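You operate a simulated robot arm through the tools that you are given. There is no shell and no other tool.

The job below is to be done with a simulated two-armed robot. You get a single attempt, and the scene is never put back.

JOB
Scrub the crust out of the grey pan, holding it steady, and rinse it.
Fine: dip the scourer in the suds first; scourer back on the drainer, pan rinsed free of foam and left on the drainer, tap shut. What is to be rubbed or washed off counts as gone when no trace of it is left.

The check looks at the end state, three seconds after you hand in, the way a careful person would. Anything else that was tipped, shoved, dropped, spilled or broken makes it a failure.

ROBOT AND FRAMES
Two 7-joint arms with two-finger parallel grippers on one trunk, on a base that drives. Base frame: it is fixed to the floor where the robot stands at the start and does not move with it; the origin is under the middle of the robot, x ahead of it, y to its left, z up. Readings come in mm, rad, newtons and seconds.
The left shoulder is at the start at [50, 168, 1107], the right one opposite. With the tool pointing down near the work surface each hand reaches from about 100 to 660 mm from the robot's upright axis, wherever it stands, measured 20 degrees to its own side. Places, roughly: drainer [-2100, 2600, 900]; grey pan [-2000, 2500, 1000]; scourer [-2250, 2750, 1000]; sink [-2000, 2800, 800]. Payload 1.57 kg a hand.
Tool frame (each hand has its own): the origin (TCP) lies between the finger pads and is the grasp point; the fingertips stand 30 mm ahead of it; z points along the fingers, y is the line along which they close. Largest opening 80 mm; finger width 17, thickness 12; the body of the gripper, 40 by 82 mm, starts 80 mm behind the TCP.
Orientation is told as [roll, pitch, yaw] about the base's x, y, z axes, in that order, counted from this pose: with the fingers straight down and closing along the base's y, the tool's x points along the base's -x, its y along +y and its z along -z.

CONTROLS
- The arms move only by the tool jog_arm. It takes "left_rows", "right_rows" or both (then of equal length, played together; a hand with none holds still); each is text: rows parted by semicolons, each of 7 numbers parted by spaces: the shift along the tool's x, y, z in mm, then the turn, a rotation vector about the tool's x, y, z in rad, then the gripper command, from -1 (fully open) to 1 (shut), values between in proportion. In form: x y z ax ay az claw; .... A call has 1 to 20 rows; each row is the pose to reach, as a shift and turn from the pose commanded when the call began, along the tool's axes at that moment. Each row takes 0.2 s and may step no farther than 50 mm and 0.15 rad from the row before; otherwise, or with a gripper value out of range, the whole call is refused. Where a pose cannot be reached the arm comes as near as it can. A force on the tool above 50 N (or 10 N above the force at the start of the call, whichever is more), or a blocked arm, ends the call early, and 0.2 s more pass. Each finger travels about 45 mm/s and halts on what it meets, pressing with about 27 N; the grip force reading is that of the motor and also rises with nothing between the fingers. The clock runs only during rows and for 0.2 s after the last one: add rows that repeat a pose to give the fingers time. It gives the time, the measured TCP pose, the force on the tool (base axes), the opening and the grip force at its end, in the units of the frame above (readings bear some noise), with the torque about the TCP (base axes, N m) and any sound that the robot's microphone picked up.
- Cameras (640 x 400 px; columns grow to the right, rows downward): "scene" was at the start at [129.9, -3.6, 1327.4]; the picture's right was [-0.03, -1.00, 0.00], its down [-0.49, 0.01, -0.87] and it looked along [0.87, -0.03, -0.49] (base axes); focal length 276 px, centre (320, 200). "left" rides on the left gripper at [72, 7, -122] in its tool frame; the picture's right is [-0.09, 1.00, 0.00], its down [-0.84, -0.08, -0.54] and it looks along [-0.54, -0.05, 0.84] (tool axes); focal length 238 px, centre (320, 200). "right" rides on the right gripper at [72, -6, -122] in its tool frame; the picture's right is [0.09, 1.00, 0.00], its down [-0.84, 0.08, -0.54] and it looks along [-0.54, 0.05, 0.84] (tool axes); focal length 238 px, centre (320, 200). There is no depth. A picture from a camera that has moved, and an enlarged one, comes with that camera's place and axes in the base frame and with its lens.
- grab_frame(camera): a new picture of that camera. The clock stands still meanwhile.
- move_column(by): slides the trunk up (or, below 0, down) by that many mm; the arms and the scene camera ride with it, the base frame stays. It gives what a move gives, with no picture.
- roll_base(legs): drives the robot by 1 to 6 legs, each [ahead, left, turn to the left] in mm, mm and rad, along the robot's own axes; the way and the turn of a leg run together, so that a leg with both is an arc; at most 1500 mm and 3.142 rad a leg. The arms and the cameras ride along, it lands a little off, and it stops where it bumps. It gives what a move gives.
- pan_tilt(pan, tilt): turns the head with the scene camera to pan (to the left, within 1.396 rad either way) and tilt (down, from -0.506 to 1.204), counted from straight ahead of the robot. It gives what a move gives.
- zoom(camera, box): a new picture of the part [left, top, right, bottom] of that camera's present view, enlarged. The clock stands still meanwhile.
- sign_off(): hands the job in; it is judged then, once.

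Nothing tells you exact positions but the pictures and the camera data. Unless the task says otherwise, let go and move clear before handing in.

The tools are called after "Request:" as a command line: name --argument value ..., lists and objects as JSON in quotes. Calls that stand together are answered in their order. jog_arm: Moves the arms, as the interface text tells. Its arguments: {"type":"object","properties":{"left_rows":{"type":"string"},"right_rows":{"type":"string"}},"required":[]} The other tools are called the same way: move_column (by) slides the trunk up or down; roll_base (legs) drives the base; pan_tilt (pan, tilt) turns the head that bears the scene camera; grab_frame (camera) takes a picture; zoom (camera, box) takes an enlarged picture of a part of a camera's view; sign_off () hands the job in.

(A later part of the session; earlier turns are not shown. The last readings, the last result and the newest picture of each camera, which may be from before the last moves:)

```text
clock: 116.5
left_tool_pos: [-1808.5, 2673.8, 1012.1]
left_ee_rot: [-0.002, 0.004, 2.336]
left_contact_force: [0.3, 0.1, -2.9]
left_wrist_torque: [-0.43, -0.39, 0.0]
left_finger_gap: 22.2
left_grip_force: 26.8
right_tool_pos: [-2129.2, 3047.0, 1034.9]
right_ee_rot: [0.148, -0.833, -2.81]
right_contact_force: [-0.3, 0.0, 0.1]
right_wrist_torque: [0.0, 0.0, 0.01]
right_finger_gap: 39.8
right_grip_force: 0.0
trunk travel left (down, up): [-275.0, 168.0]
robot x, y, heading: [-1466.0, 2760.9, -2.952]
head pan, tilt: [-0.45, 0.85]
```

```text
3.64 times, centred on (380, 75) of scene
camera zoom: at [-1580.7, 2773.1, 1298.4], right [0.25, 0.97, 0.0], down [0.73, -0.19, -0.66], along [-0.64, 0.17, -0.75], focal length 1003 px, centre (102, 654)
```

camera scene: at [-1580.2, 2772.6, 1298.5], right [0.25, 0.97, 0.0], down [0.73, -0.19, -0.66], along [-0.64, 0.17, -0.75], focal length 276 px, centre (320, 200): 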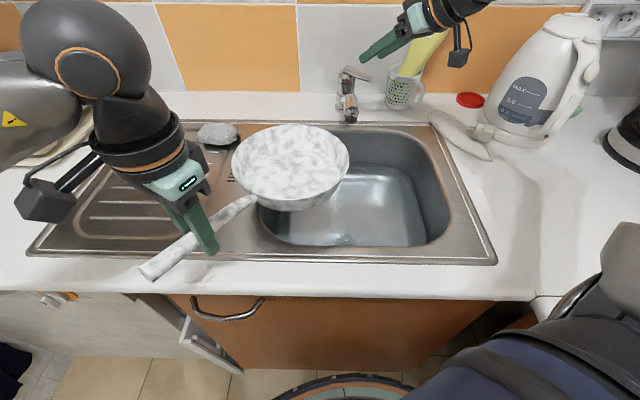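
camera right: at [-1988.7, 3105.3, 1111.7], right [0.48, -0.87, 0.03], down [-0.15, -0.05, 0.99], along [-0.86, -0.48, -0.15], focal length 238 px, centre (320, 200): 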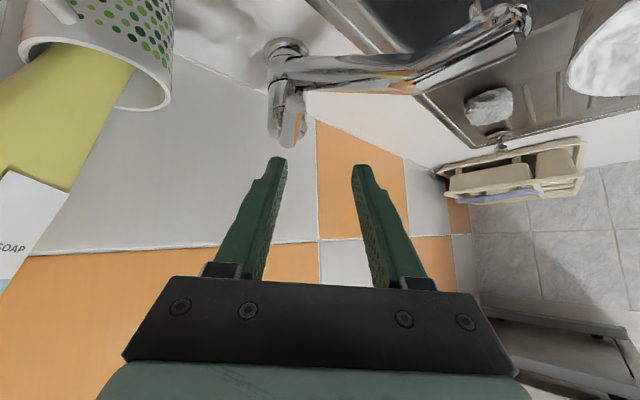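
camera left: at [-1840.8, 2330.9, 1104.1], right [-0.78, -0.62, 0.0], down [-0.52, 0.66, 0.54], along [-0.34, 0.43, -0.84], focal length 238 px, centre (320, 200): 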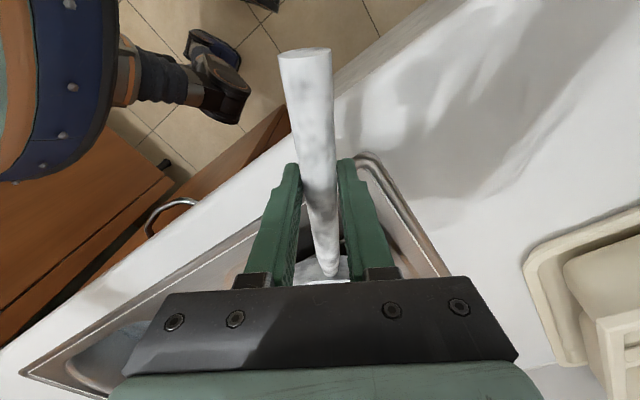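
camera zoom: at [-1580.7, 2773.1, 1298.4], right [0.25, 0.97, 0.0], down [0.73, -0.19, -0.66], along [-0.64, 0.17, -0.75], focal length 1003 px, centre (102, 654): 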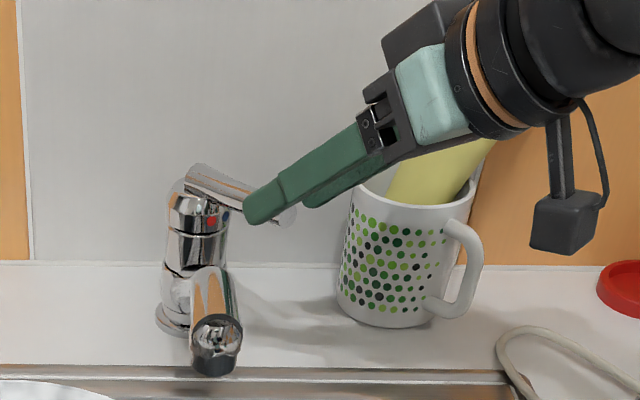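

The lever tip sits centred between the fingers. I'll advance the last 21 mm and close on it.

Request:
jog_arm --right_rows "0 0 11 0 0 0 0; 0 0 21 0 0 0 0; 0 0 21 0 0 0 0.5; 0 0 21 0 0 0 1; 0 0 21 0 0 0 1; 0 0 21 0 0 0 1"

Request:
zoom --camera "right" --box '[200, 20, 440, 200]'

Request:
zoom --camera "scene" --box '[310, 20, 450, 130]'

```text
clock: 117.9
left_tool_pos: [-1809.5, 2676.9, 1011.9]
left_ee_rot: [0.0, 0.002, 2.336]
left_contact_force: [0.1, -0.2, -3.5]
left_wrist_torque: [-0.4, -0.39, 0.0]
left_finger_gap: 22.5
left_grip_force: 26.2
right_tool_pos: [-2141.8, 3040.3, 1019.8]
right_ee_rot: [0.15, -0.834, -2.814]
right_contact_force: [-1.9, 8.3, 2.1]
right_wrist_torque: [0.31, -0.42, -0.8]
right_finger_gap: 15.2
right_grip_force: 31.3
trunk travel left (down, up): [-275.0, 168.0]
robot x, y, heading: [-1463.5, 2760.1, -2.952]
head pan, tilt: [-0.45, 0.85]
```

```text
2.22 times, centred on (320, 110) of right
camera zoom: at [-2020.6, 3109.0, 1047.7], right [0.48, -0.88, 0.03], down [-0.15, -0.05, 0.99], along [-0.86, -0.48, -0.15], focal length 530 px, centre (320, 400)
```

zoom: 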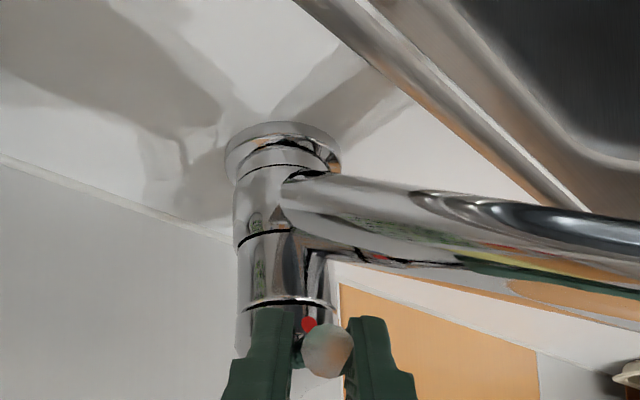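

```text
3.64 times, centred on (380, 75) of scene
camera zoom: at [-1581.0, 2774.2, 1298.4], right [0.25, 0.97, 0.0], down [0.73, -0.19, -0.66], along [-0.64, 0.17, -0.75], focal length 1003 px, centre (102, 654)
```

zoom: 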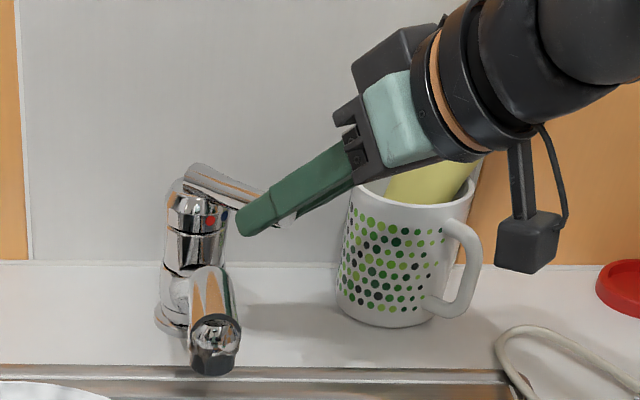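

I have the lever pinched at 15 mm. I'll lift it gently to open the tap a little while the pan is still aside, so I can see where the stream falls.

Request:
jog_arm --right_rows "-4.6 0.5 -3.1 0 0 0 1; -9.2 1 -6.2 0 0 0 1; -13.8 1.5 -9.2 0 0 0 1; -18.4 1.9 -12.3 0 0 0 1"

Request:
grab_frame --camera "scene"

Request:
zoom --camera "scene" --box '[300, 20, 440, 130]'

```text
clock: 118.9
left_tool_pos: [-1810.1, 2676.3, 1010.3]
left_ee_rot: [-0.001, 0.004, 2.336]
left_contact_force: [0.5, -0.1, -3.5]
left_wrist_torque: [-0.41, -0.42, -0.01]
left_finger_gap: 22.7
left_grip_force: 27.1
right_tool_pos: [-2145.6, 3039.6, 1040.2]
right_ee_rot: [0.151, -0.826, -2.812]
right_contact_force: [-3.2, 11.3, -11.2]
right_wrist_torque: [0.74, -0.7, -0.93]
right_finger_gap: 15.6
right_grip_force: 31.4
trunk travel left (down, up): [-275.0, 168.0]
robot x, y, heading: [-1466.4, 2760.3, -2.952]
head pan, tilt: [-0.45, 0.85]
```

```text
taken
camera scene: at [-1582.7, 2775.0, 1298.1], right [0.25, 0.97, 0.0], down [0.73, -0.19, -0.66], along [-0.64, 0.17, -0.75], focal length 276 px, centre (320, 200)
```

scene: 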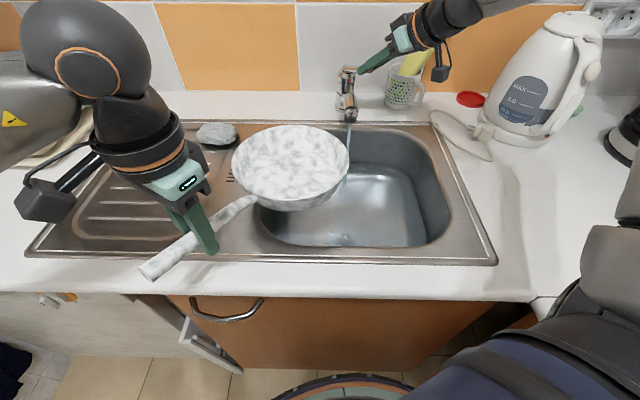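

```text
3.64 times, centred on (370, 75) of scene
camera zoom: at [-1582.7, 2775.0, 1298.1], right [0.25, 0.97, 0.0], down [0.73, -0.19, -0.66], along [-0.64, 0.17, -0.75], focal length 1003 px, centre (138, 654)
```

zoom: 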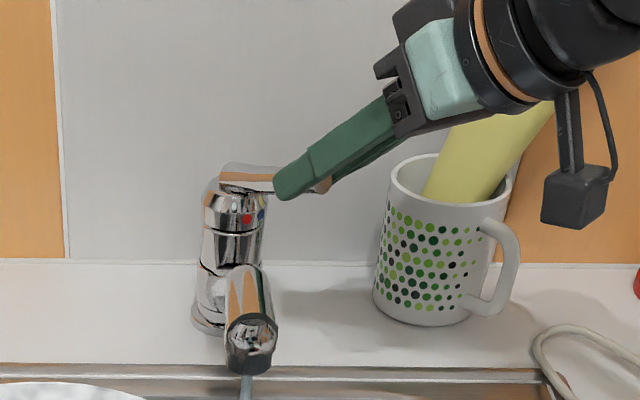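

Water is running in a thin stream near [-2040, 2955]. Now I'll lower the pan and bring it toward the stream in two moves, passing below the outlet.

Request:
jog_arm --left_rows "-11 -10 10 0 0 0 1; -23 -20 30 0 0 0 1; -34 -31 48 0 0 0 1; -34 -31 61 0 0 0 1; -34 -31 61 0 0 0 1" --right_rows "0 0 0 0 0 0 1; 0 0 0 0 0 0 1; 0 0 0 0 0 0 1; 0 0 0 0 0 0 1; 0 0 0 0 0 0 1"

Request:
grab_frame --camera "scene"

```text
clock: 120.1
left_tool_pos: [-1812.7, 2723.9, 951.2]
left_ee_rot: [-0.003, 0.004, 2.336]
left_contact_force: [0.6, 0.2, -3.7]
left_wrist_torque: [-0.39, -0.36, 0.0]
left_finger_gap: 22.4
left_grip_force: 27.0
right_tool_pos: [-2143.9, 3039.7, 1041.1]
right_ee_rot: [0.153, -0.828, -2.814]
right_contact_force: [-3.6, 10.6, -9.4]
right_wrist_torque: [0.67, -0.57, -0.96]
right_finger_gap: 15.9
right_grip_force: 31.3
trunk travel left (down, up): [-275.0, 168.0]
robot x, y, heading: [-1466.2, 2760.6, -2.947]
head pan, tilt: [-0.45, 0.85]
```

```text
taken
camera scene: at [-1582.3, 2774.9, 1298.2], right [0.25, 0.97, 0.0], down [0.73, -0.19, -0.66], along [-0.64, 0.17, -0.75], focal length 276 px, centre (320, 200)
```

scene: 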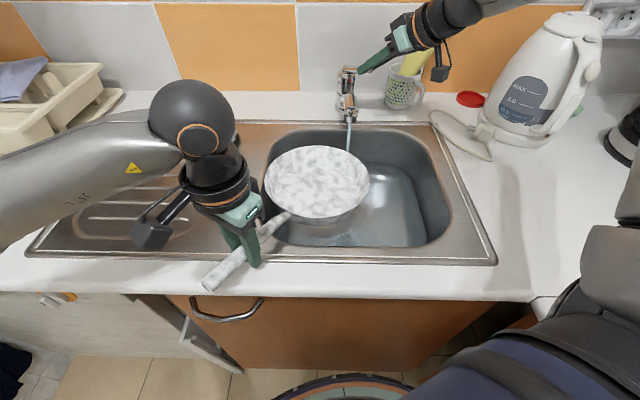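

The pan is inside the bowl outline and below the outlet. I'll move it under the stream.

Request:
jog_arm --left_rows "-30 1.5 0 0 0 0 1; -60 3 0 0 0 0 1; -90 4.5 0 0 0 0 1; -118 6 0 0 0 0 1; -118 6 0 0 0 0 1" --right_rows "0 0 0 0 0 0 1; 0 0 0 0 0 0 1; 0 0 0 0 0 0 1; 0 0 0 0 0 0 1; 0 0 0 0 0 0 1"

Request:
grab_frame --camera "scene"

Request:
zoom --camera "scene" --box '[260, 90, 440, 220]'

```text
clock: 121.3
left_tool_pos: [-1898.3, 2805.2, 949.6]
left_ee_rot: [-0.001, 0.004, 2.335]
left_contact_force: [0.8, 0.2, -3.7]
left_wrist_torque: [-0.44, -0.45, 0.02]
left_finger_gap: 22.4
left_grip_force: 27.0
right_tool_pos: [-2145.0, 3039.0, 1042.1]
right_ee_rot: [0.153, -0.83, -2.814]
right_contact_force: [-3.8, 11.5, -6.9]
right_wrist_torque: [0.63, -0.4, -0.93]
right_finger_gap: 15.8
right_grip_force: 31.7
trunk travel left (down, up): [-275.0, 168.0]
robot x, y, heading: [-1466.3, 2762.9, -2.952]
head pan, tilt: [-0.45, 0.85]
```

```text
taken
camera scene: at [-1582.1, 2774.8, 1298.2], right [0.25, 0.97, 0.0], down [0.73, -0.19, -0.66], along [-0.64, 0.17, -0.75], focal length 276 px, centre (320, 200)
```

scene: 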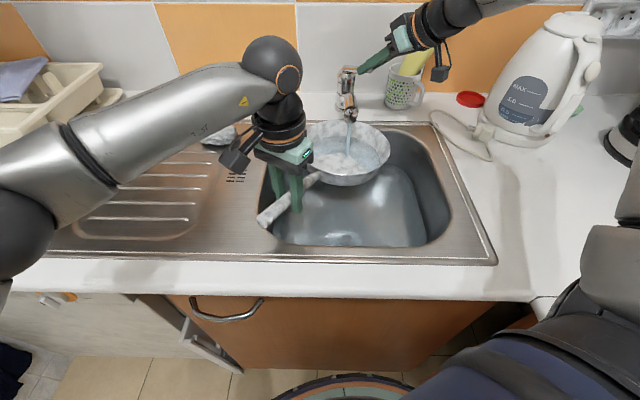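

```text
3.08 times, centred on (350, 155) of scene
camera zoom: at [-1582.1, 2774.8, 1298.2], right [0.25, 0.97, 0.0], down [0.73, -0.19, -0.66], along [-0.64, 0.17, -0.75], focal length 849 px, centre (228, 338)
```

zoom: 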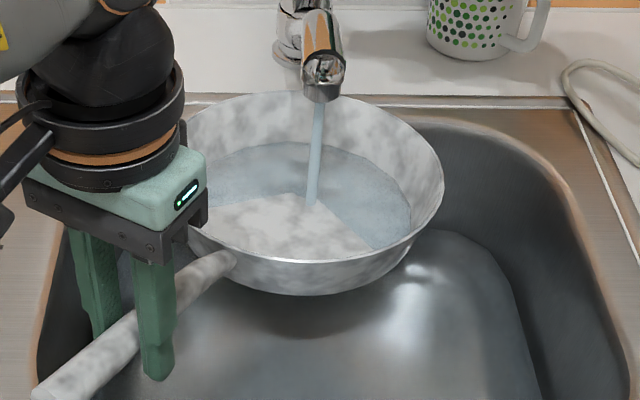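

The stream lands inside the pan and is pooling and clearing foam at the back. I'll let it run while moving the pan gently under the stream.

Request:
jog_arm --left_rows "-8 8 0 0 0 0 1; -16 0 0 0 0 0 1; -8 -10 0 0 0 0 1; 8 -14 0 0 0 0 1; 18 -6 0 0 0 0 1; 24 6 0 0 0 0 1; 16 16 0 0 0 0 1; 4 20 0 0 0 0 1; -8 10 0 0 0 0 1; 0 0 0 0 0 0 1" --right_rows "0 0 0 0 0 0 1; 0 0 0 0 0 0 1; 0 0 0 0 0 0 1; 0 0 0 0 0 0 1; 0 0 0 0 0 0 1; 0 0 0 0 0 0 1; 0 0 0 0 0 0 1; 0 0 0 0 0 0 1; 0 0 0 0 0 0 1; 0 0 0 0 0 0 1"

Request:
zoom --camera "scene" --box '[240, 80, 440, 230]'

```text
clock: 123.5
left_tool_pos: [-1896.1, 2803.6, 949.4]
left_ee_rot: [0.0, 0.003, 2.336]
left_contact_force: [0.0, 0.1, -4.9]
left_wrist_torque: [-0.57, -0.57, 0.0]
left_finger_gap: 22.4
left_grip_force: 27.1
right_tool_pos: [-2144.7, 3039.7, 1042.4]
right_ee_rot: [0.153, -0.831, -2.814]
right_contact_force: [-1.8, 9.8, -3.2]
right_wrist_torque: [0.55, -0.22, -0.83]
right_finger_gap: 16.1
right_grip_force: 31.6
trunk travel left (down, up): [-275.0, 168.0]
robot x, y, heading: [-1463.4, 2764.3, -2.949]
head pan, tilt: [-0.45, 0.85]
```

```text
2.67 times, centred on (340, 155) of scene
camera zoom: at [-1581.6, 2774.6, 1298.2], right [0.25, 0.97, 0.0], down [0.73, -0.19, -0.66], along [-0.64, 0.17, -0.75], focal length 736 px, centre (267, 320)
```

zoom: 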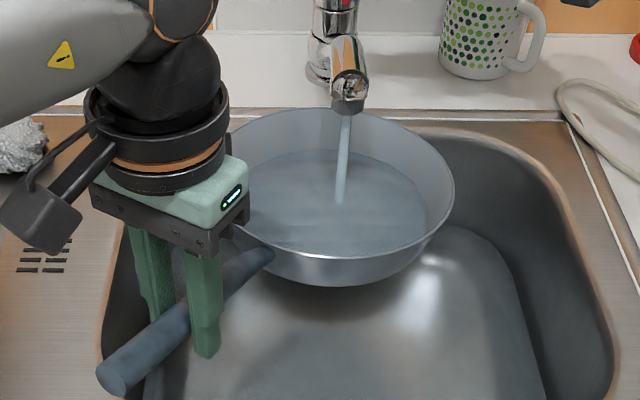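

The foam has cleared quickly. I'll look closer for residue before shutting the tap.

Request:
zoom --camera "scene" --box '[260, 105, 400, 235]'

Request:
grab_frame --camera "left"

```text
3.08 times, centred on (330, 170) of scene
camera zoom: at [-1581.6, 2774.6, 1298.2], right [0.25, 0.97, 0.0], down [0.73, -0.19, -0.66], along [-0.64, 0.17, -0.75], focal length 849 px, centre (289, 292)
```

zoom: 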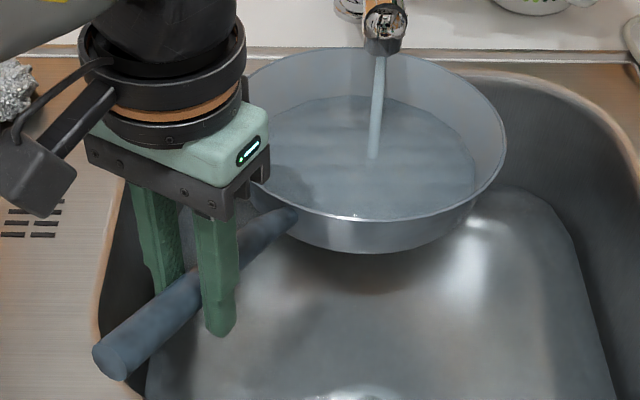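

```text
taken
camera left: at [-1851.5, 2747.0, 1071.9], right [-0.78, -0.62, 0.0], down [-0.52, 0.66, 0.54], along [-0.34, 0.42, -0.84], focal length 238 px, centre (320, 200)
```

left: 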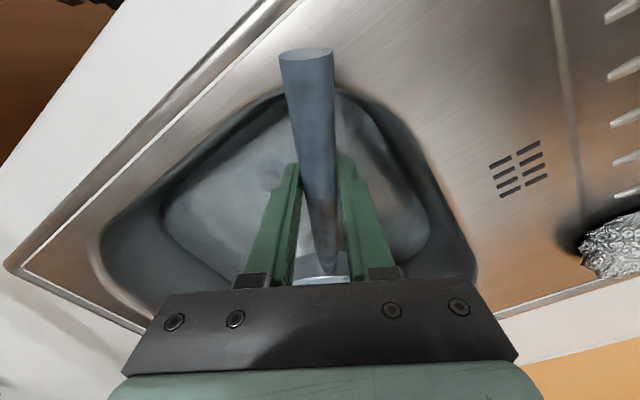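

The pan looks clear, with only a wet sheen. I'll give it one more second of rinsing with a gentle roll to flush the sides, rolling away from the right arm.

Request:
jog_arm --left_rows "0 0 0 0.1 0 0 1; 0 0 0 0.2 0 0 1; 0 0 0 0.32 0 0 1; 0 0 0 0.44 0 0 1; 0 0 0 0.44 0 0 1; 0 0 0 0.3 0 0 1; 0 0 0 0.15 0 0 1; 0 0 0 0 0 0 1" --right_rows "0 0 0 0 0 0 1; 0 0 0 0 0 0 1; 0 0 0 0 0 0 1; 0 0 0 0 0 0 1; 0 0 0 0 0 0 1; 0 0 0 0 0 0 1; 0 0 0 0 0 0 1; 0 0 0 0 0 0 1"

Request:
zoom --camera "scene" --box '[240, 80, 440, 230]'

```text
clock: 125.3
left_tool_pos: [-1896.4, 2803.1, 949.7]
left_ee_rot: [0.001, 0.001, 2.334]
left_contact_force: [0.4, -0.2, -5.2]
left_wrist_torque: [-0.61, -0.53, 0.0]
left_finger_gap: 22.1
left_grip_force: 26.9
right_tool_pos: [-2144.3, 3038.6, 1042.9]
right_ee_rot: [0.153, -0.831, -2.815]
right_contact_force: [-2.5, 12.3, -1.3]
right_wrist_torque: [0.44, 0.01, -0.97]
right_finger_gap: 16.3
right_grip_force: 31.8
trunk travel left (down, up): [-275.0, 168.0]
robot x, y, heading: [-1468.9, 2762.7, -2.948]
head pan, tilt: [-0.45, 0.85]
```

```text
2.67 times, centred on (340, 155) of scene
camera zoom: at [-1581.4, 2774.7, 1298.3], right [0.25, 0.97, 0.0], down [0.73, -0.19, -0.66], along [-0.64, 0.17, -0.75], focal length 736 px, centre (267, 320)
```

zoom: 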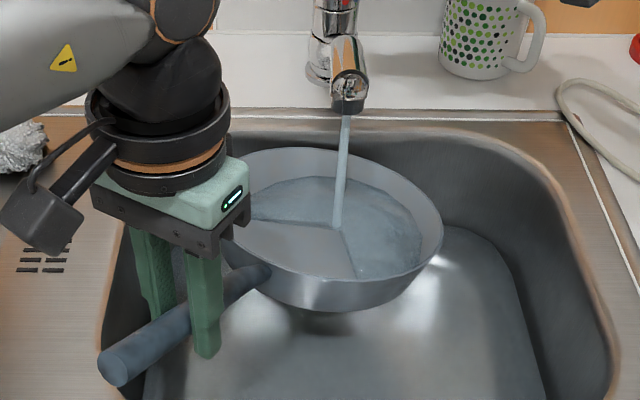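

The pan has begun to droop a little in the grip from the water's weight, so I'll shut the tap now by pushing the lever back down to where I found it.

Request:
jog_arm --right_rows "5.5 -0.7 3.8 0 0 0 1; 11 -1.5 7.5 0 0 0 1; 16.5 -2.2 11.2 0 0 0 1; 22 -2.9 15 0 0 0 1; 22 -2.9 15 0 0 0 1" --left_rows "0 0 0 0.1 0 0 1; 0 0 0 0.2 0 0 1; 0 0 0 0.3 0 0 1; 0 0 0 0.4 0 0 1; 0 0 0 0.5 0 0 1"

Request:
grab_frame --camera "scene"

Request:
zoom --camera "scene" --box '[240, 50, 440, 230]'

```text
clock: 126.5
left_tool_pos: [-1896.5, 2803.6, 951.7]
left_ee_rot: [-0.45, -0.001, 2.334]
left_contact_force: [0.1, -0.3, -4.8]
left_wrist_torque: [-0.64, -0.34, 0.01]
left_finger_gap: 22.6
left_grip_force: 26.6
left hand out of reach, approached as far as the arm can: row 5
right_tool_pos: [-2139.3, 3040.8, 1019.4]
right_ee_rot: [0.145, -0.837, -2.81]
right_contact_force: [-0.8, 12.1, 14.8]
right_wrist_torque: [0.18, 0.07, -0.98]
right_finger_gap: 15.2
right_grip_force: 31.2
trunk travel left (down, up): [-275.0, 168.0]
robot x, y, heading: [-1468.2, 2760.8, -2.95]
head pan, tilt: [-0.45, 0.85]
```

```text
taken
camera scene: at [-1579.4, 2774.0, 1298.6], right [0.25, 0.97, 0.0], down [0.73, -0.19, -0.66], along [-0.64, 0.17, -0.75], focal length 276 px, centre (320, 200)
```

scene: 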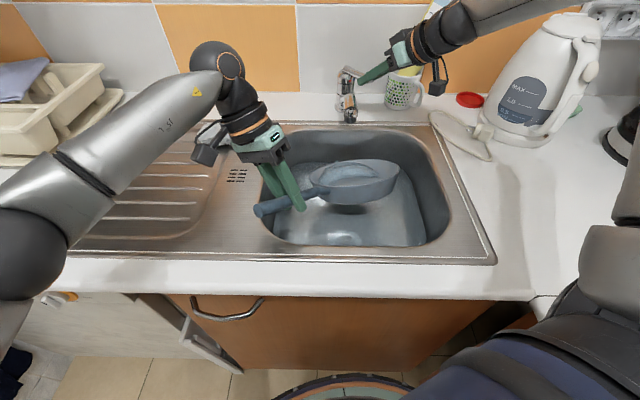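

```text
2.22 times, centred on (340, 140) of scene
camera zoom: at [-1579.4, 2774.0, 1298.6], right [0.25, 0.97, 0.0], down [0.73, -0.19, -0.66], along [-0.64, 0.17, -0.75], focal length 613 px, centre (276, 333)
```

zoom: 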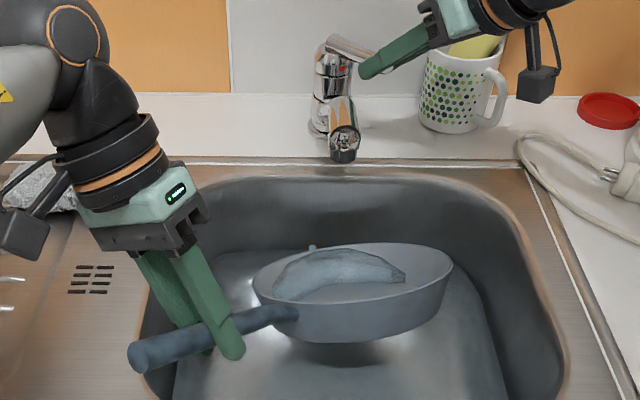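

The tap is shut and the stream has stopped. I'll release the lever and draw the right hand straight back, keeping the pan draining over the bowl.

Request:
jog_arm --right_rows "0 0 0 0 0 0 0.4; 0 0 0 0 0 0 0; 0 0 0 0 0 0 0; 0 0 -20 0 0 0 0; 0 0 -50 0 0 0 0; 0 0 -85 0 0 0 0; 0 0 -120 0 0 0 0"

Request:
zoom --camera "scene" --box '[240, 30, 440, 230]'

```text
clock: 128.1
left_tool_pos: [-1894.9, 2801.7, 949.9]
left_ee_rot: [-0.451, 0.003, 2.336]
left_contact_force: [-0.4, -0.3, -5.3]
left_wrist_torque: [-0.63, -0.34, -0.02]
left_finger_gap: 22.5
left_grip_force: 27.3
right_tool_pos: [-2064.4, 3084.2, 1096.6]
right_ee_rot: [0.155, -0.831, -2.811]
right_contact_force: [-0.2, -0.4, -0.1]
right_wrist_torque: [-0.02, 0.0, -0.01]
right_finger_gap: 40.2
right_grip_force: 0.1
trunk travel left (down, up): [-275.0, 168.0]
robot x, y, heading: [-1463.2, 2761.6, -2.944]
head pan, tilt: [-0.45, 0.85]
```

```text
2.00 times, centred on (340, 130) of scene
camera zoom: at [-1580.4, 2773.3, 1298.4], right [0.25, 0.97, 0.0], down [0.73, -0.19, -0.66], along [-0.64, 0.17, -0.75], focal length 552 px, centre (280, 340)
```

zoom: 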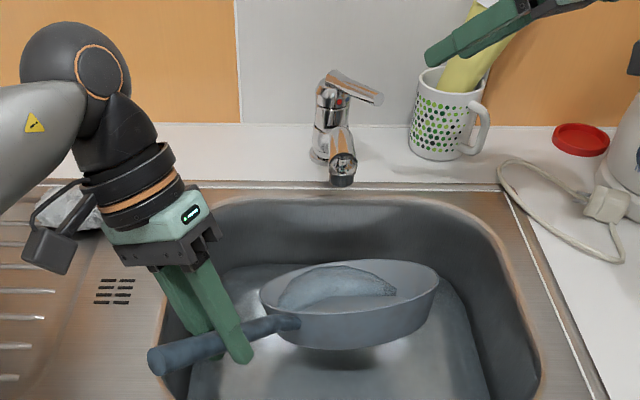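

The lever is back exactly where it was and no water runs. I'll pull the right hand further away to make room for tipping the water out of the pan.

Request:
jog_arm --right_rows "0 0 -40 0 0 0 0; 0 0 -80 0 0 0 0; 0 0 -115 0 0 0 0; -20 -20 -140 0 0 0 0; -40 -40 -165 0 0 0 0"

Request:
grab_frame --camera "scene"

```text
clock: 129.3
left_tool_pos: [-1895.1, 2802.9, 951.4]
left_ee_rot: [-0.452, 0.0, 2.334]
left_contact_force: [0.0, -0.2, -4.5]
left_wrist_torque: [-0.61, -0.34, 0.0]
left_finger_gap: 22.5
left_grip_force: 26.7
right_tool_pos: [-2010.6, 3187.9, 1227.4]
right_ee_rot: [0.157, -0.834, -2.812]
right_contact_force: [-0.4, 0.2, -0.7]
right_wrist_torque: [0.0, -0.03, 0.0]
right_finger_gap: 40.0
right_grip_force: 0.0
right hand out of reach, approached as far as the arm can: row 2, 3, 4, 5
trunk travel left (down, up): [-275.0, 168.0]
robot x, y, heading: [-1462.4, 2761.0, -2.947]
head pan, tilt: [-0.45, 0.85]
```

```text
taken
camera scene: at [-1580.8, 2773.2, 1298.3], right [0.25, 0.97, 0.0], down [0.73, -0.19, -0.66], along [-0.64, 0.17, -0.75], focal length 276 px, centre (320, 200)
```

scene: 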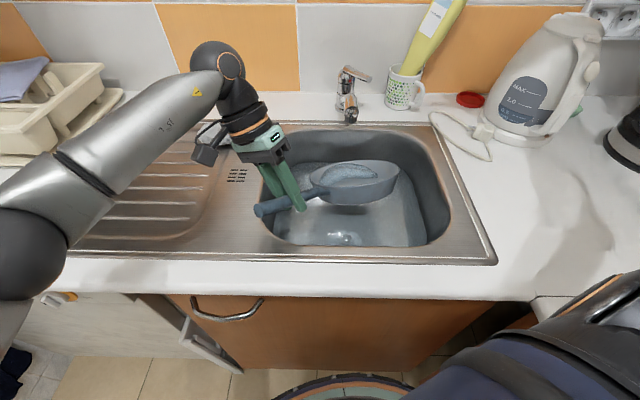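

The right hand is well clear. About 100 ml of water is left in the pan, so I'll level it, draw it forward away from the tap, and then tip it toward the handle side over the bowl to empty it.

Request:
jog_arm --left_rows "23 -13 5 -0.11 0 0 1; 46 -26 10 -0.22 0 0 1; 69 -39 15 -0.33 0 0 1; 91.6 -52.1 19.6 -0.45 0 0 1; 91.6 -52.1 19.6 -0.45 0 0 1"

Request:
grab_frame --camera "scene"

Request:
zoom --camera "scene" --box '[200, 100, 420, 280]'

```text
clock: 130.5
left_tool_pos: [-1792.8, 2774.7, 958.0]
left_ee_rot: [0.001, -0.007, 2.339]
left_contact_force: [-8.5, 4.9, 8.0]
left_wrist_torque: [0.31, 0.45, 0.17]
left_finger_gap: 22.5
left_grip_force: 27.0
right_tool_pos: [-2011.4, 3189.7, 1226.7]
right_ee_rot: [0.158, -0.834, -2.811]
right_contact_force: [0.0, -1.1, -0.5]
right_wrist_torque: [0.02, -0.01, -0.03]
right_finger_gap: 40.2
right_grip_force: 0.2
trunk travel left (down, up): [-275.0, 168.0]
robot x, y, heading: [-1468.7, 2762.2, -2.947]
head pan, tilt: [-0.45, 0.85]
```

```text
taken
camera scene: at [-1581.0, 2773.6, 1298.6], right [0.25, 0.97, 0.0], down [0.73, -0.19, -0.66], along [-0.64, 0.17, -0.75], focal length 276 px, centre (320, 200)
```

scene: 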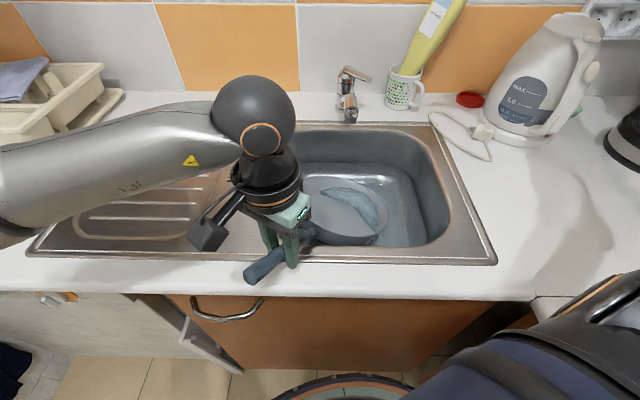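

```text
2.22 times, centred on (310, 190) of scene
camera zoom: at [-1581.0, 2773.6, 1298.6], right [0.25, 0.97, 0.0], down [0.73, -0.19, -0.66], along [-0.64, 0.17, -0.75], focal length 613 px, centre (342, 222)
```

zoom: 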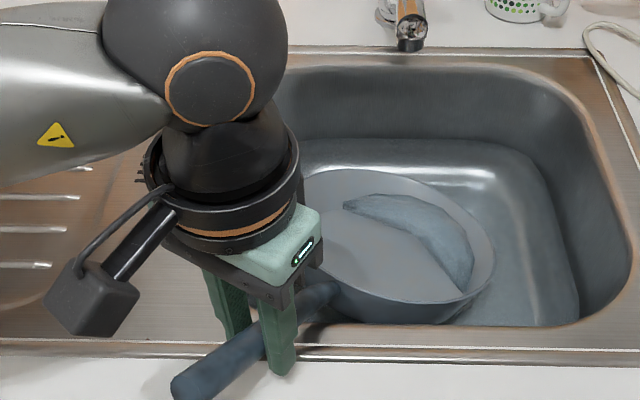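

The pan has drooped in the grip and its front now touches the bowl's front wall. I'll ease it back and lift it straight up.

Request:
jog_arm --left_rows "-13 8 -5 0 0 0 1; -21 13 -20 0 0 0 1; -21 13 -45 0 0 0 1; -21 13 -70 0 0 0 1; -21 13 -70 0 0 0 1"

Request:
grab_frame --camera "scene"

Request:
zoom --camera "scene" --box '[200, 100, 420, 280]'

```text
clock: 131.7
left_tool_pos: [-1815.0, 2780.9, 1026.2]
left_ee_rot: [-0.002, 0.002, 2.335]
left_contact_force: [-0.4, -0.4, -4.7]
left_wrist_torque: [-0.52, -0.47, 0.0]
left_finger_gap: 22.4
left_grip_force: 26.8
right_tool_pos: [-2010.4, 3187.9, 1226.4]
right_ee_rot: [0.156, -0.833, -2.811]
right_contact_force: [0.8, 0.0, 0.1]
right_wrist_torque: [-0.01, 0.04, 0.04]
right_finger_gap: 39.8
right_grip_force: 0.1
trunk travel left (down, up): [-275.0, 168.0]
robot x, y, heading: [-1463.6, 2760.8, -2.953]
head pan, tilt: [-0.45, 0.85]
```

```text
taken
camera scene: at [-1580.9, 2773.2, 1298.3], right [0.25, 0.97, 0.0], down [0.73, -0.19, -0.66], along [-0.64, 0.17, -0.75], focal length 276 px, centre (320, 200)
```

scene: 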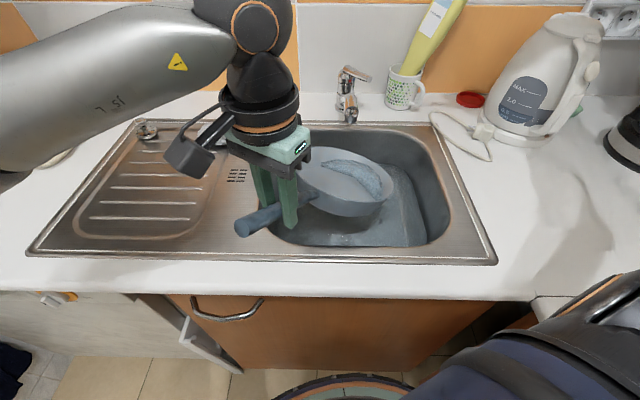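

```text
2.22 times, centred on (310, 190) of scene
camera zoom: at [-1580.9, 2773.2, 1298.3], right [0.25, 0.97, 0.0], down [0.73, -0.19, -0.66], along [-0.64, 0.17, -0.75], focal length 613 px, centre (342, 222)
```

zoom: 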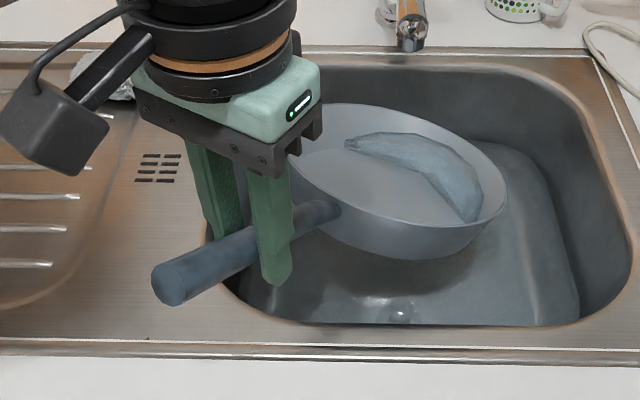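

The pan floor shows clean grey metal with no crust, and the water lies at the drooping far side. I'll raise the hand and tip the far side further down so the water runs out into the bowl.

Request:
jog_arm --left_rows "0 0 -30 0 0 0 1; 0 0 -60 0 0.12 0 1; 0 0 -75 0 0.26 0 1; 0 0 -75 0 0.4 0 1; 0 0 -75 0 0.54 0 1; 0 0 -75 0 0.68 0 1; 0 0 -75 0 0.68 0 1"

Request:
grab_frame --camera "scene"

Request:
zoom --camera "scene" --box '[220, 90, 440, 270]'

```text
clock: 133.3
left_tool_pos: [-1776.3, 2738.2, 1073.4]
left_ee_rot: [-0.012, 0.665, 2.342]
left_contact_force: [-2.8, 1.4, 2.4]
left_wrist_torque: [0.39, 0.79, 0.14]
left_finger_gap: 22.6
left_grip_force: 27.3
left hand out of reach, approached as far as the arm can: row 5, 6, 7
right_tool_pos: [-2010.5, 3189.5, 1226.6]
right_ee_rot: [0.155, -0.835, -2.811]
right_contact_force: [-0.5, 0.1, -0.2]
right_wrist_torque: [-0.02, 0.03, 0.0]
right_finger_gap: 40.0
right_grip_force: 0.0
trunk travel left (down, up): [-275.0, 168.0]
robot x, y, heading: [-1465.7, 2761.0, -2.949]
head pan, tilt: [-0.45, 0.85]
```

```text
taken
camera scene: at [-1580.6, 2773.3, 1298.5], right [0.25, 0.97, 0.0], down [0.73, -0.19, -0.66], along [-0.64, 0.17, -0.75], focal length 276 px, centre (320, 200)
```

scene: 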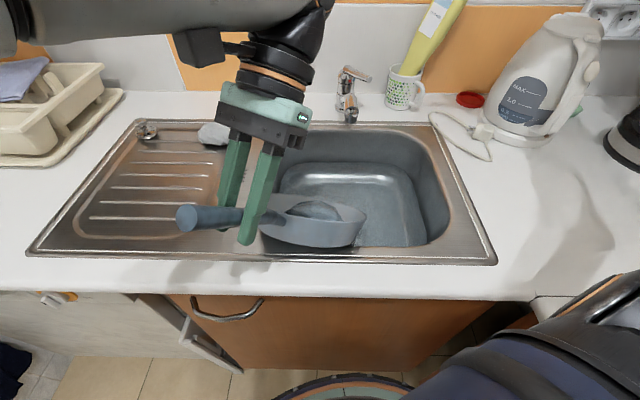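

```text
2.22 times, centred on (330, 180) of scene
camera zoom: at [-1580.6, 2773.3, 1298.5], right [0.25, 0.97, 0.0], down [0.73, -0.19, -0.66], along [-0.64, 0.17, -0.75], focal length 613 px, centre (298, 244)
```

zoom: 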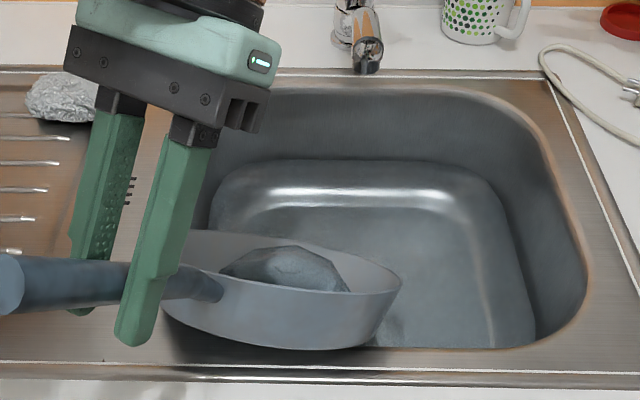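

The arm could not hold that pose and pulled the pan against the front-left of the bowl. I'll lift it clear and return to the upright pose.

Request:
jog_arm --left_rows "15 0 -20 0 0 0 1; 10 0 -40 0 -0.1 0 1; -5 -0.5 -55 0 -0.24 0 1; -20 -1 -58 0 -0.38 0 1; -34 -1.5 -60 0 -0.52 0 1; -36 -1.6 -60 0 -0.665 0 1; -36 -1.6 -60 0 -0.665 0 1"

Request:
grab_frame --camera "scene"

Request:
zoom --camera "scene" --box '[220, 90, 440, 270]'

```text
clock: 134.9
left_tool_pos: [-1819.3, 2792.2, 1094.6]
left_ee_rot: [-0.002, 0.013, 2.335]
left_contact_force: [3.1, -1.2, -3.5]
left_wrist_torque: [-0.45, -0.62, -0.46]
left_finger_gap: 23.9
left_grip_force: 27.6
left hand out of reach, approached as far as the arm can: row 1, 2
right_tool_pos: [-2009.5, 3188.6, 1226.9]
right_ee_rot: [0.156, -0.835, -2.81]
right_contact_force: [0.7, 0.0, -0.7]
right_wrist_torque: [0.03, -0.01, 0.03]
right_finger_gap: 39.9
right_grip_force: 0.0
trunk travel left (down, up): [-275.0, 168.0]
robot x, y, heading: [-1464.4, 2764.0, -2.949]
head pan, tilt: [-0.45, 0.85]
```

```text
taken
camera scene: at [-1580.3, 2773.4, 1298.4], right [0.25, 0.97, 0.0], down [0.73, -0.19, -0.66], along [-0.64, 0.17, -0.75], focal length 276 px, centre (320, 200)
```

scene: 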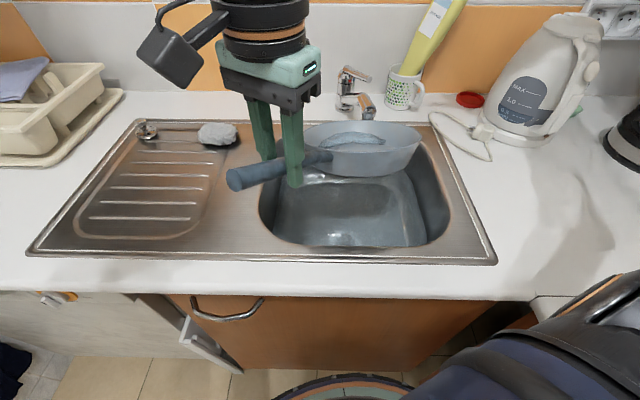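

```text
2.22 times, centred on (330, 180) of scene
camera zoom: at [-1580.3, 2773.4, 1298.4], right [0.25, 0.97, 0.0], down [0.73, -0.19, -0.66], along [-0.64, 0.17, -0.75], focal length 613 px, centre (298, 244)
```

zoom: 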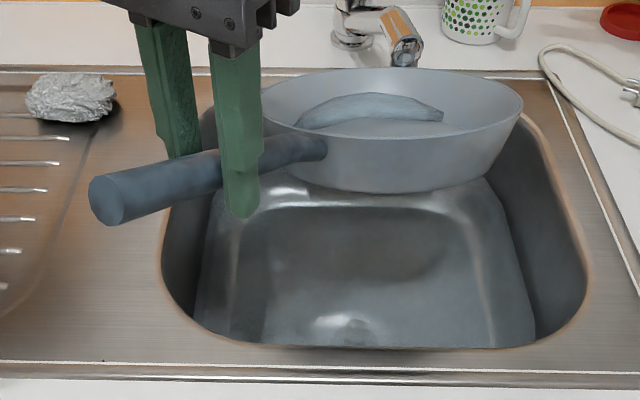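

The returning pan has nudged the tap spout a little to the right. I'll pull the pan back toward me, away from the tap, and check.

Request:
jog_arm --left_rows "15 -9 0 0 0 0 1; 30 -18 0 0 0 0 1; 45 -27 0 0 0 0 1; 60 -36 0 0 0 0 1; 60 -36 0 0 0 0 1"

Request:
grab_frame --camera "scene"

Request:
zoom --camera "scene" --box '[310, 50, 430, 130]'

Request:
zoom --camera "scene" --box '[220, 90, 440, 270]'

```text
clock: 136.1
left_tool_pos: [-1752.1, 2771.4, 1094.1]
left_ee_rot: [-0.001, 0.015, 2.335]
left_contact_force: [0.0, -1.2, -3.2]
left_wrist_torque: [-0.41, -0.4, 0.02]
left_finger_gap: 22.4
left_grip_force: 26.9
right_tool_pos: [-2010.4, 3188.5, 1226.8]
right_ee_rot: [0.155, -0.835, -2.811]
right_contact_force: [-0.6, 0.3, 1.3]
right_wrist_torque: [-0.01, 0.01, -0.01]
right_finger_gap: 40.1
right_grip_force: 0.1
trunk travel left (down, up): [-275.0, 168.0]
robot x, y, heading: [-1464.3, 2763.1, -2.941]
head pan, tilt: [-0.45, 0.85]
```

```text
taken
camera scene: at [-1580.8, 2773.2, 1298.4], right [0.25, 0.97, 0.0], down [0.73, -0.19, -0.66], along [-0.64, 0.17, -0.75], focal length 276 px, centre (320, 200)
```

scene: 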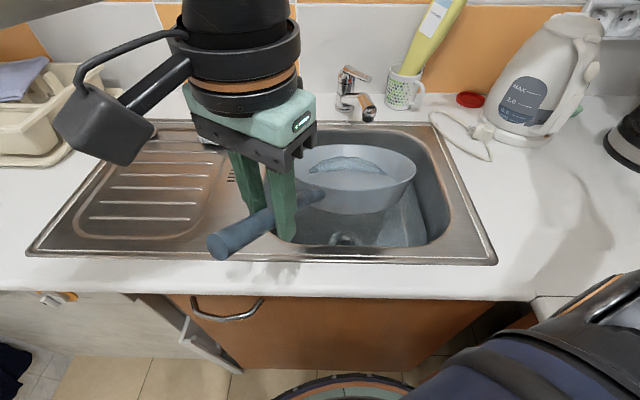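

```text
5.00 times, centred on (370, 90) of scene
camera zoom: at [-1580.8, 2773.2, 1298.4], right [0.25, 0.97, 0.0], down [0.73, -0.19, -0.66], along [-0.64, 0.17, -0.75], focal length 1379 px, centre (70, 750)
```

zoom: 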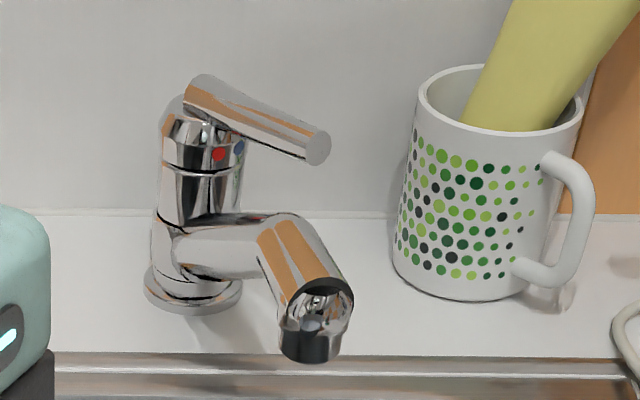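

```text
2.22 times, centred on (330, 180) of scene
camera zoom: at [-1580.8, 2773.2, 1298.4], right [0.25, 0.97, 0.0], down [0.73, -0.19, -0.66], along [-0.64, 0.17, -0.75], focal length 613 px, centre (298, 244)
```

zoom: 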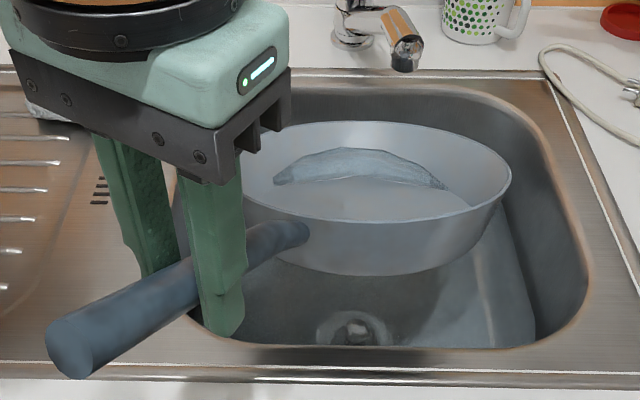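

The spout got swung right by roughly 40 mm at its end; nothing else moved, and the pan now reads almost its empty weight. I'll use the closed right fingers to nudge the spout back, first moving them beside it.

Request:
jog_arm --right_rows "18.3 12.2 31 0 0 0 0.5; 36.5 24.3 61.8 0 0 0 1; 54.8 36.5 92.8 0 0 0 1; 73 48.6 123.7 0 0 0 1; 91.3 60.8 154.6 0 0 0 1; 109.5 72.9 185.5 0 0 0 1; 109.5 72.9 185.5 0 0 0 1"

Request:
grab_frame --camera "right"

Request:
zoom --camera "scene" --box '[310, 40, 450, 140]'

```text
clock: 137.7
left_tool_pos: [-1751.9, 2770.7, 1093.0]
left_ee_rot: [-0.002, 0.017, 2.335]
left_contact_force: [-0.1, 0.7, -3.6]
left_wrist_torque: [-0.4, -0.42, 0.0]
left_finger_gap: 22.6
left_grip_force: 26.6
right_tool_pos: [-2028.7, 3075.2, 1030.2]
right_ee_rot: [0.152, -0.832, -2.808]
right_contact_force: [-0.8, -0.1, -0.6]
right_wrist_torque: [0.03, 0.02, 0.04]
right_finger_gap: 0.0
right_grip_force: 21.6
trunk travel left (down, up): [-275.0, 168.0]
robot x, y, heading: [-1462.2, 2761.3, -2.945]
head pan, tilt: [-0.45, 0.85]
```

```text
taken
camera right: at [-1908.1, 3143.2, 1057.7], right [0.48, -0.87, 0.03], down [-0.15, -0.05, 0.99], along [-0.86, -0.48, -0.16], focal length 238 px, centre (320, 200)
```

right: 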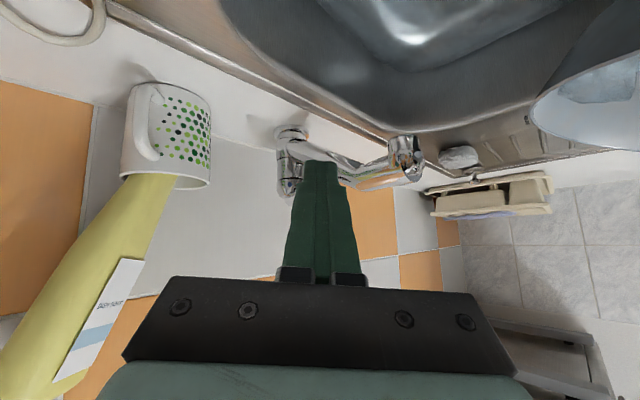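

```text
4.00 times, centred on (380, 90) of scene
camera zoom: at [-1580.6, 2773.1, 1298.4], right [0.25, 0.97, 0.0], down [0.73, -0.19, -0.66], along [-0.64, 0.17, -0.75], focal length 1103 px, centre (80, 640)
```

zoom: 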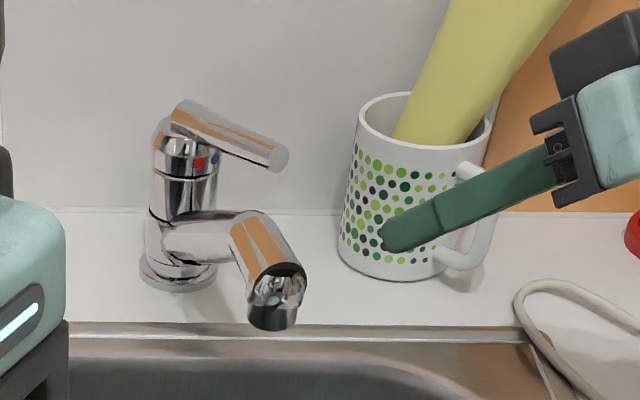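

Request:
jog_arm --right_rows "6.5 4 13.5 0 0 0 1; 13.1 8.2 27.3 0 0 0 1; 10.4 18.9 31.8 0 0 0 1; 7.7 29.7 36.3 0 0 0 1; 5.1 40.4 40.8 0 0 0 1; 2.4 51.2 45.3 0 0 0 1; 0.2 60 49 0 0 0 1; 0.2 60 49 0 0 0 1"

Request:
zoom --camera "scene" --box '[310, 50, 430, 130]'

```text
clock: 139.5
left_tool_pos: [-1752.0, 2770.3, 1094.1]
left_ee_rot: [-0.001, 0.015, 2.336]
left_contact_force: [0.3, 0.7, -4.7]
left_wrist_torque: [-0.41, -0.4, -0.01]
left_finger_gap: 22.6
left_grip_force: 26.9
right_tool_pos: [-2031.7, 3004.6, 1003.0]
right_ee_rot: [0.151, -0.832, -2.809]
right_contact_force: [-0.6, 0.6, -2.5]
right_wrist_torque: [0.07, -0.01, -0.01]
right_finger_gap: 0.1
right_grip_force: 21.2
trunk travel left (down, up): [-275.0, 168.0]
robot x, y, heading: [-1467.2, 2764.3, -2.952]
head pan, tilt: [-0.45, 0.85]
```

```text
5.00 times, centred on (370, 90) of scene
camera zoom: at [-1581.0, 2773.3, 1298.3], right [0.25, 0.97, 0.0], down [0.73, -0.19, -0.66], along [-0.64, 0.17, -0.75], focal length 1379 px, centre (70, 750)
```

zoom: 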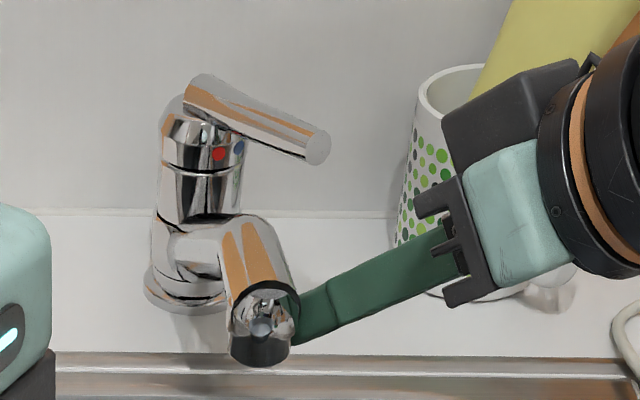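

The spout is following. I'll push it about 17 mm further to where it was.

Request:
jog_arm --right_rows "-1.8 7 3 0 0 0 1; -3.6 14.3 6 0 0 0 1; -4.2 16.6 7 0 0 0 1; -4.2 16.6 7 0 0 0 1"

Request:
zoom --camera "scene" --box '[310, 50, 430, 130]'

```text
clock: 140.5
left_tool_pos: [-1751.3, 2770.9, 1095.2]
left_ee_rot: [-0.002, 0.015, 2.336]
left_contact_force: [-0.5, -0.5, -4.4]
left_wrist_torque: [-0.43, -0.38, -0.01]
left_finger_gap: 22.3
left_grip_force: 27.3
right_tool_pos: [-2032.1, 2984.9, 1005.7]
right_ee_rot: [0.153, -0.833, -2.807]
right_contact_force: [-1.6, -0.1, -2.2]
right_wrist_torque: [-0.02, -0.01, -0.05]
right_finger_gap: 0.0
right_grip_force: 21.5
trunk travel left (down, up): [-275.0, 168.0]
robot x, y, heading: [-1467.2, 2760.3, -2.947]
head pan, tilt: [-0.45, 0.85]
```

```text
5.00 times, centred on (370, 90) of scene
camera zoom: at [-1581.1, 2773.3, 1298.4], right [0.25, 0.97, 0.0], down [0.73, -0.19, -0.66], along [-0.64, 0.17, -0.75], focal length 1379 px, centre (70, 750)
```

zoom: 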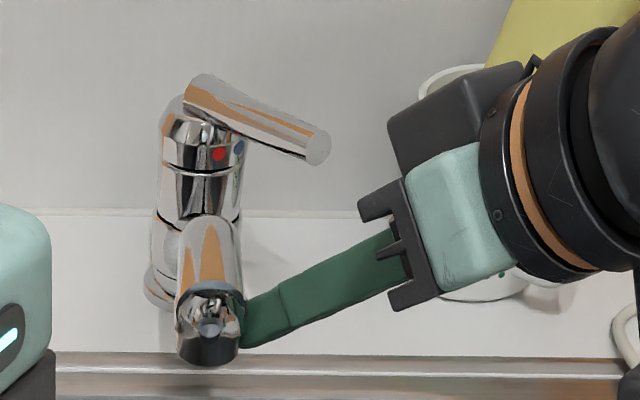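

The spout is back within a few millimetres of its starting direction and the lever is down. I'll withdraw the right hand sideways and up.

Request:
jog_arm --right_rows "8 -32 -13 0 0 0 1; 10 -60 -50 0 0 0 1; 0 -75 -95 0 0 0 1; -15 -85 -140 0 0 0 1; -35 -90 -185 0 0 0 1; -35 -90 -185 0 0 0 1"

Request:
grab_frame --camera "scene"

Request:
zoom --camera "scene" --box '[220, 90, 440, 270]'

```text
clock: 141.9
left_tool_pos: [-1750.7, 2770.1, 1095.0]
left_ee_rot: [-0.002, 0.017, 2.335]
left_contact_force: [0.0, -0.2, -4.2]
left_wrist_torque: [-0.43, -0.39, -0.03]
left_finger_gap: 22.4
left_grip_force: 27.2
right_tool_pos: [-1983.5, 3140.0, 1132.5]
right_ee_rot: [0.157, -0.837, -2.811]
right_contact_force: [0.9, -0.6, -0.2]
right_wrist_torque: [0.04, 0.04, 0.03]
right_finger_gap: 0.1
right_grip_force: 21.4
right hand out of reach, approached as far as the arm can: row 5, 6
trunk travel left (down, up): [-275.0, 168.0]
robot x, y, heading: [-1465.3, 2760.5, -2.943]
head pan, tilt: [-0.45, 0.85]
```

```text
taken
camera scene: at [-1580.6, 2773.0, 1298.4], right [0.25, 0.97, 0.0], down [0.73, -0.19, -0.66], along [-0.64, 0.17, -0.75], focal length 276 px, centre (320, 200)
```

scene: 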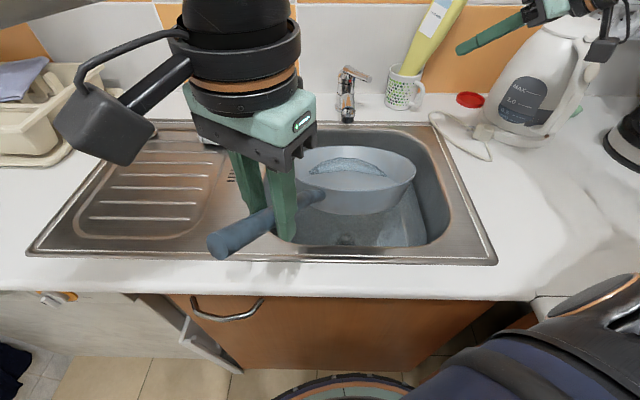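

```text
2.22 times, centred on (330, 180) of scene
camera zoom: at [-1580.6, 2773.0, 1298.4], right [0.25, 0.97, 0.0], down [0.73, -0.19, -0.66], along [-0.64, 0.17, -0.75], focal length 613 px, centre (298, 244)
```

zoom: 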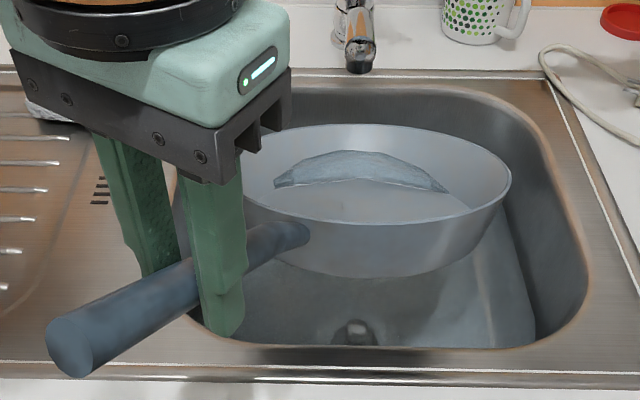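

Some water still lies in the pan, but it is stable and clean. I'll drive back left along the counter so the pan comes over the drainer.

Request:
roll_base --legs '[[132, 269, 0]]'

Request:
grab_frame --camera "scene"

```text
clock: 144.9
left_tool_pos: [-1829.1, 2478.5, 1095.0]
left_ee_rot: [-0.001, 0.015, 2.339]
left_contact_force: [-0.2, -1.4, -4.2]
left_wrist_torque: [-0.4, -0.41, -0.02]
left_finger_gap: 22.6
left_grip_force: 27.3
right_tool_pos: [-2062.8, 2845.8, 1130.5]
right_ee_rot: [0.159, -0.836, -2.808]
right_contact_force: [0.6, -0.8, -0.2]
right_wrist_torque: [0.02, 0.02, -0.02]
right_finger_gap: 0.1
right_grip_force: 21.8
trunk travel left (down, up): [-275.0, 168.0]
robot x, y, heading: [-1541.5, 2470.3, -2.943]
head pan, tilt: [-0.45, 0.85]
```

```text
taken
camera scene: at [-1658.5, 2479.9, 1298.4], right [0.25, 0.97, 0.0], down [0.73, -0.19, -0.66], along [-0.64, 0.17, -0.75], focal length 276 px, centre (320, 200)
```

scene: 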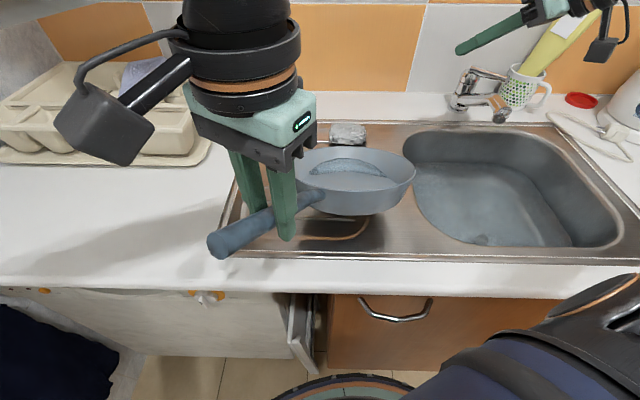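

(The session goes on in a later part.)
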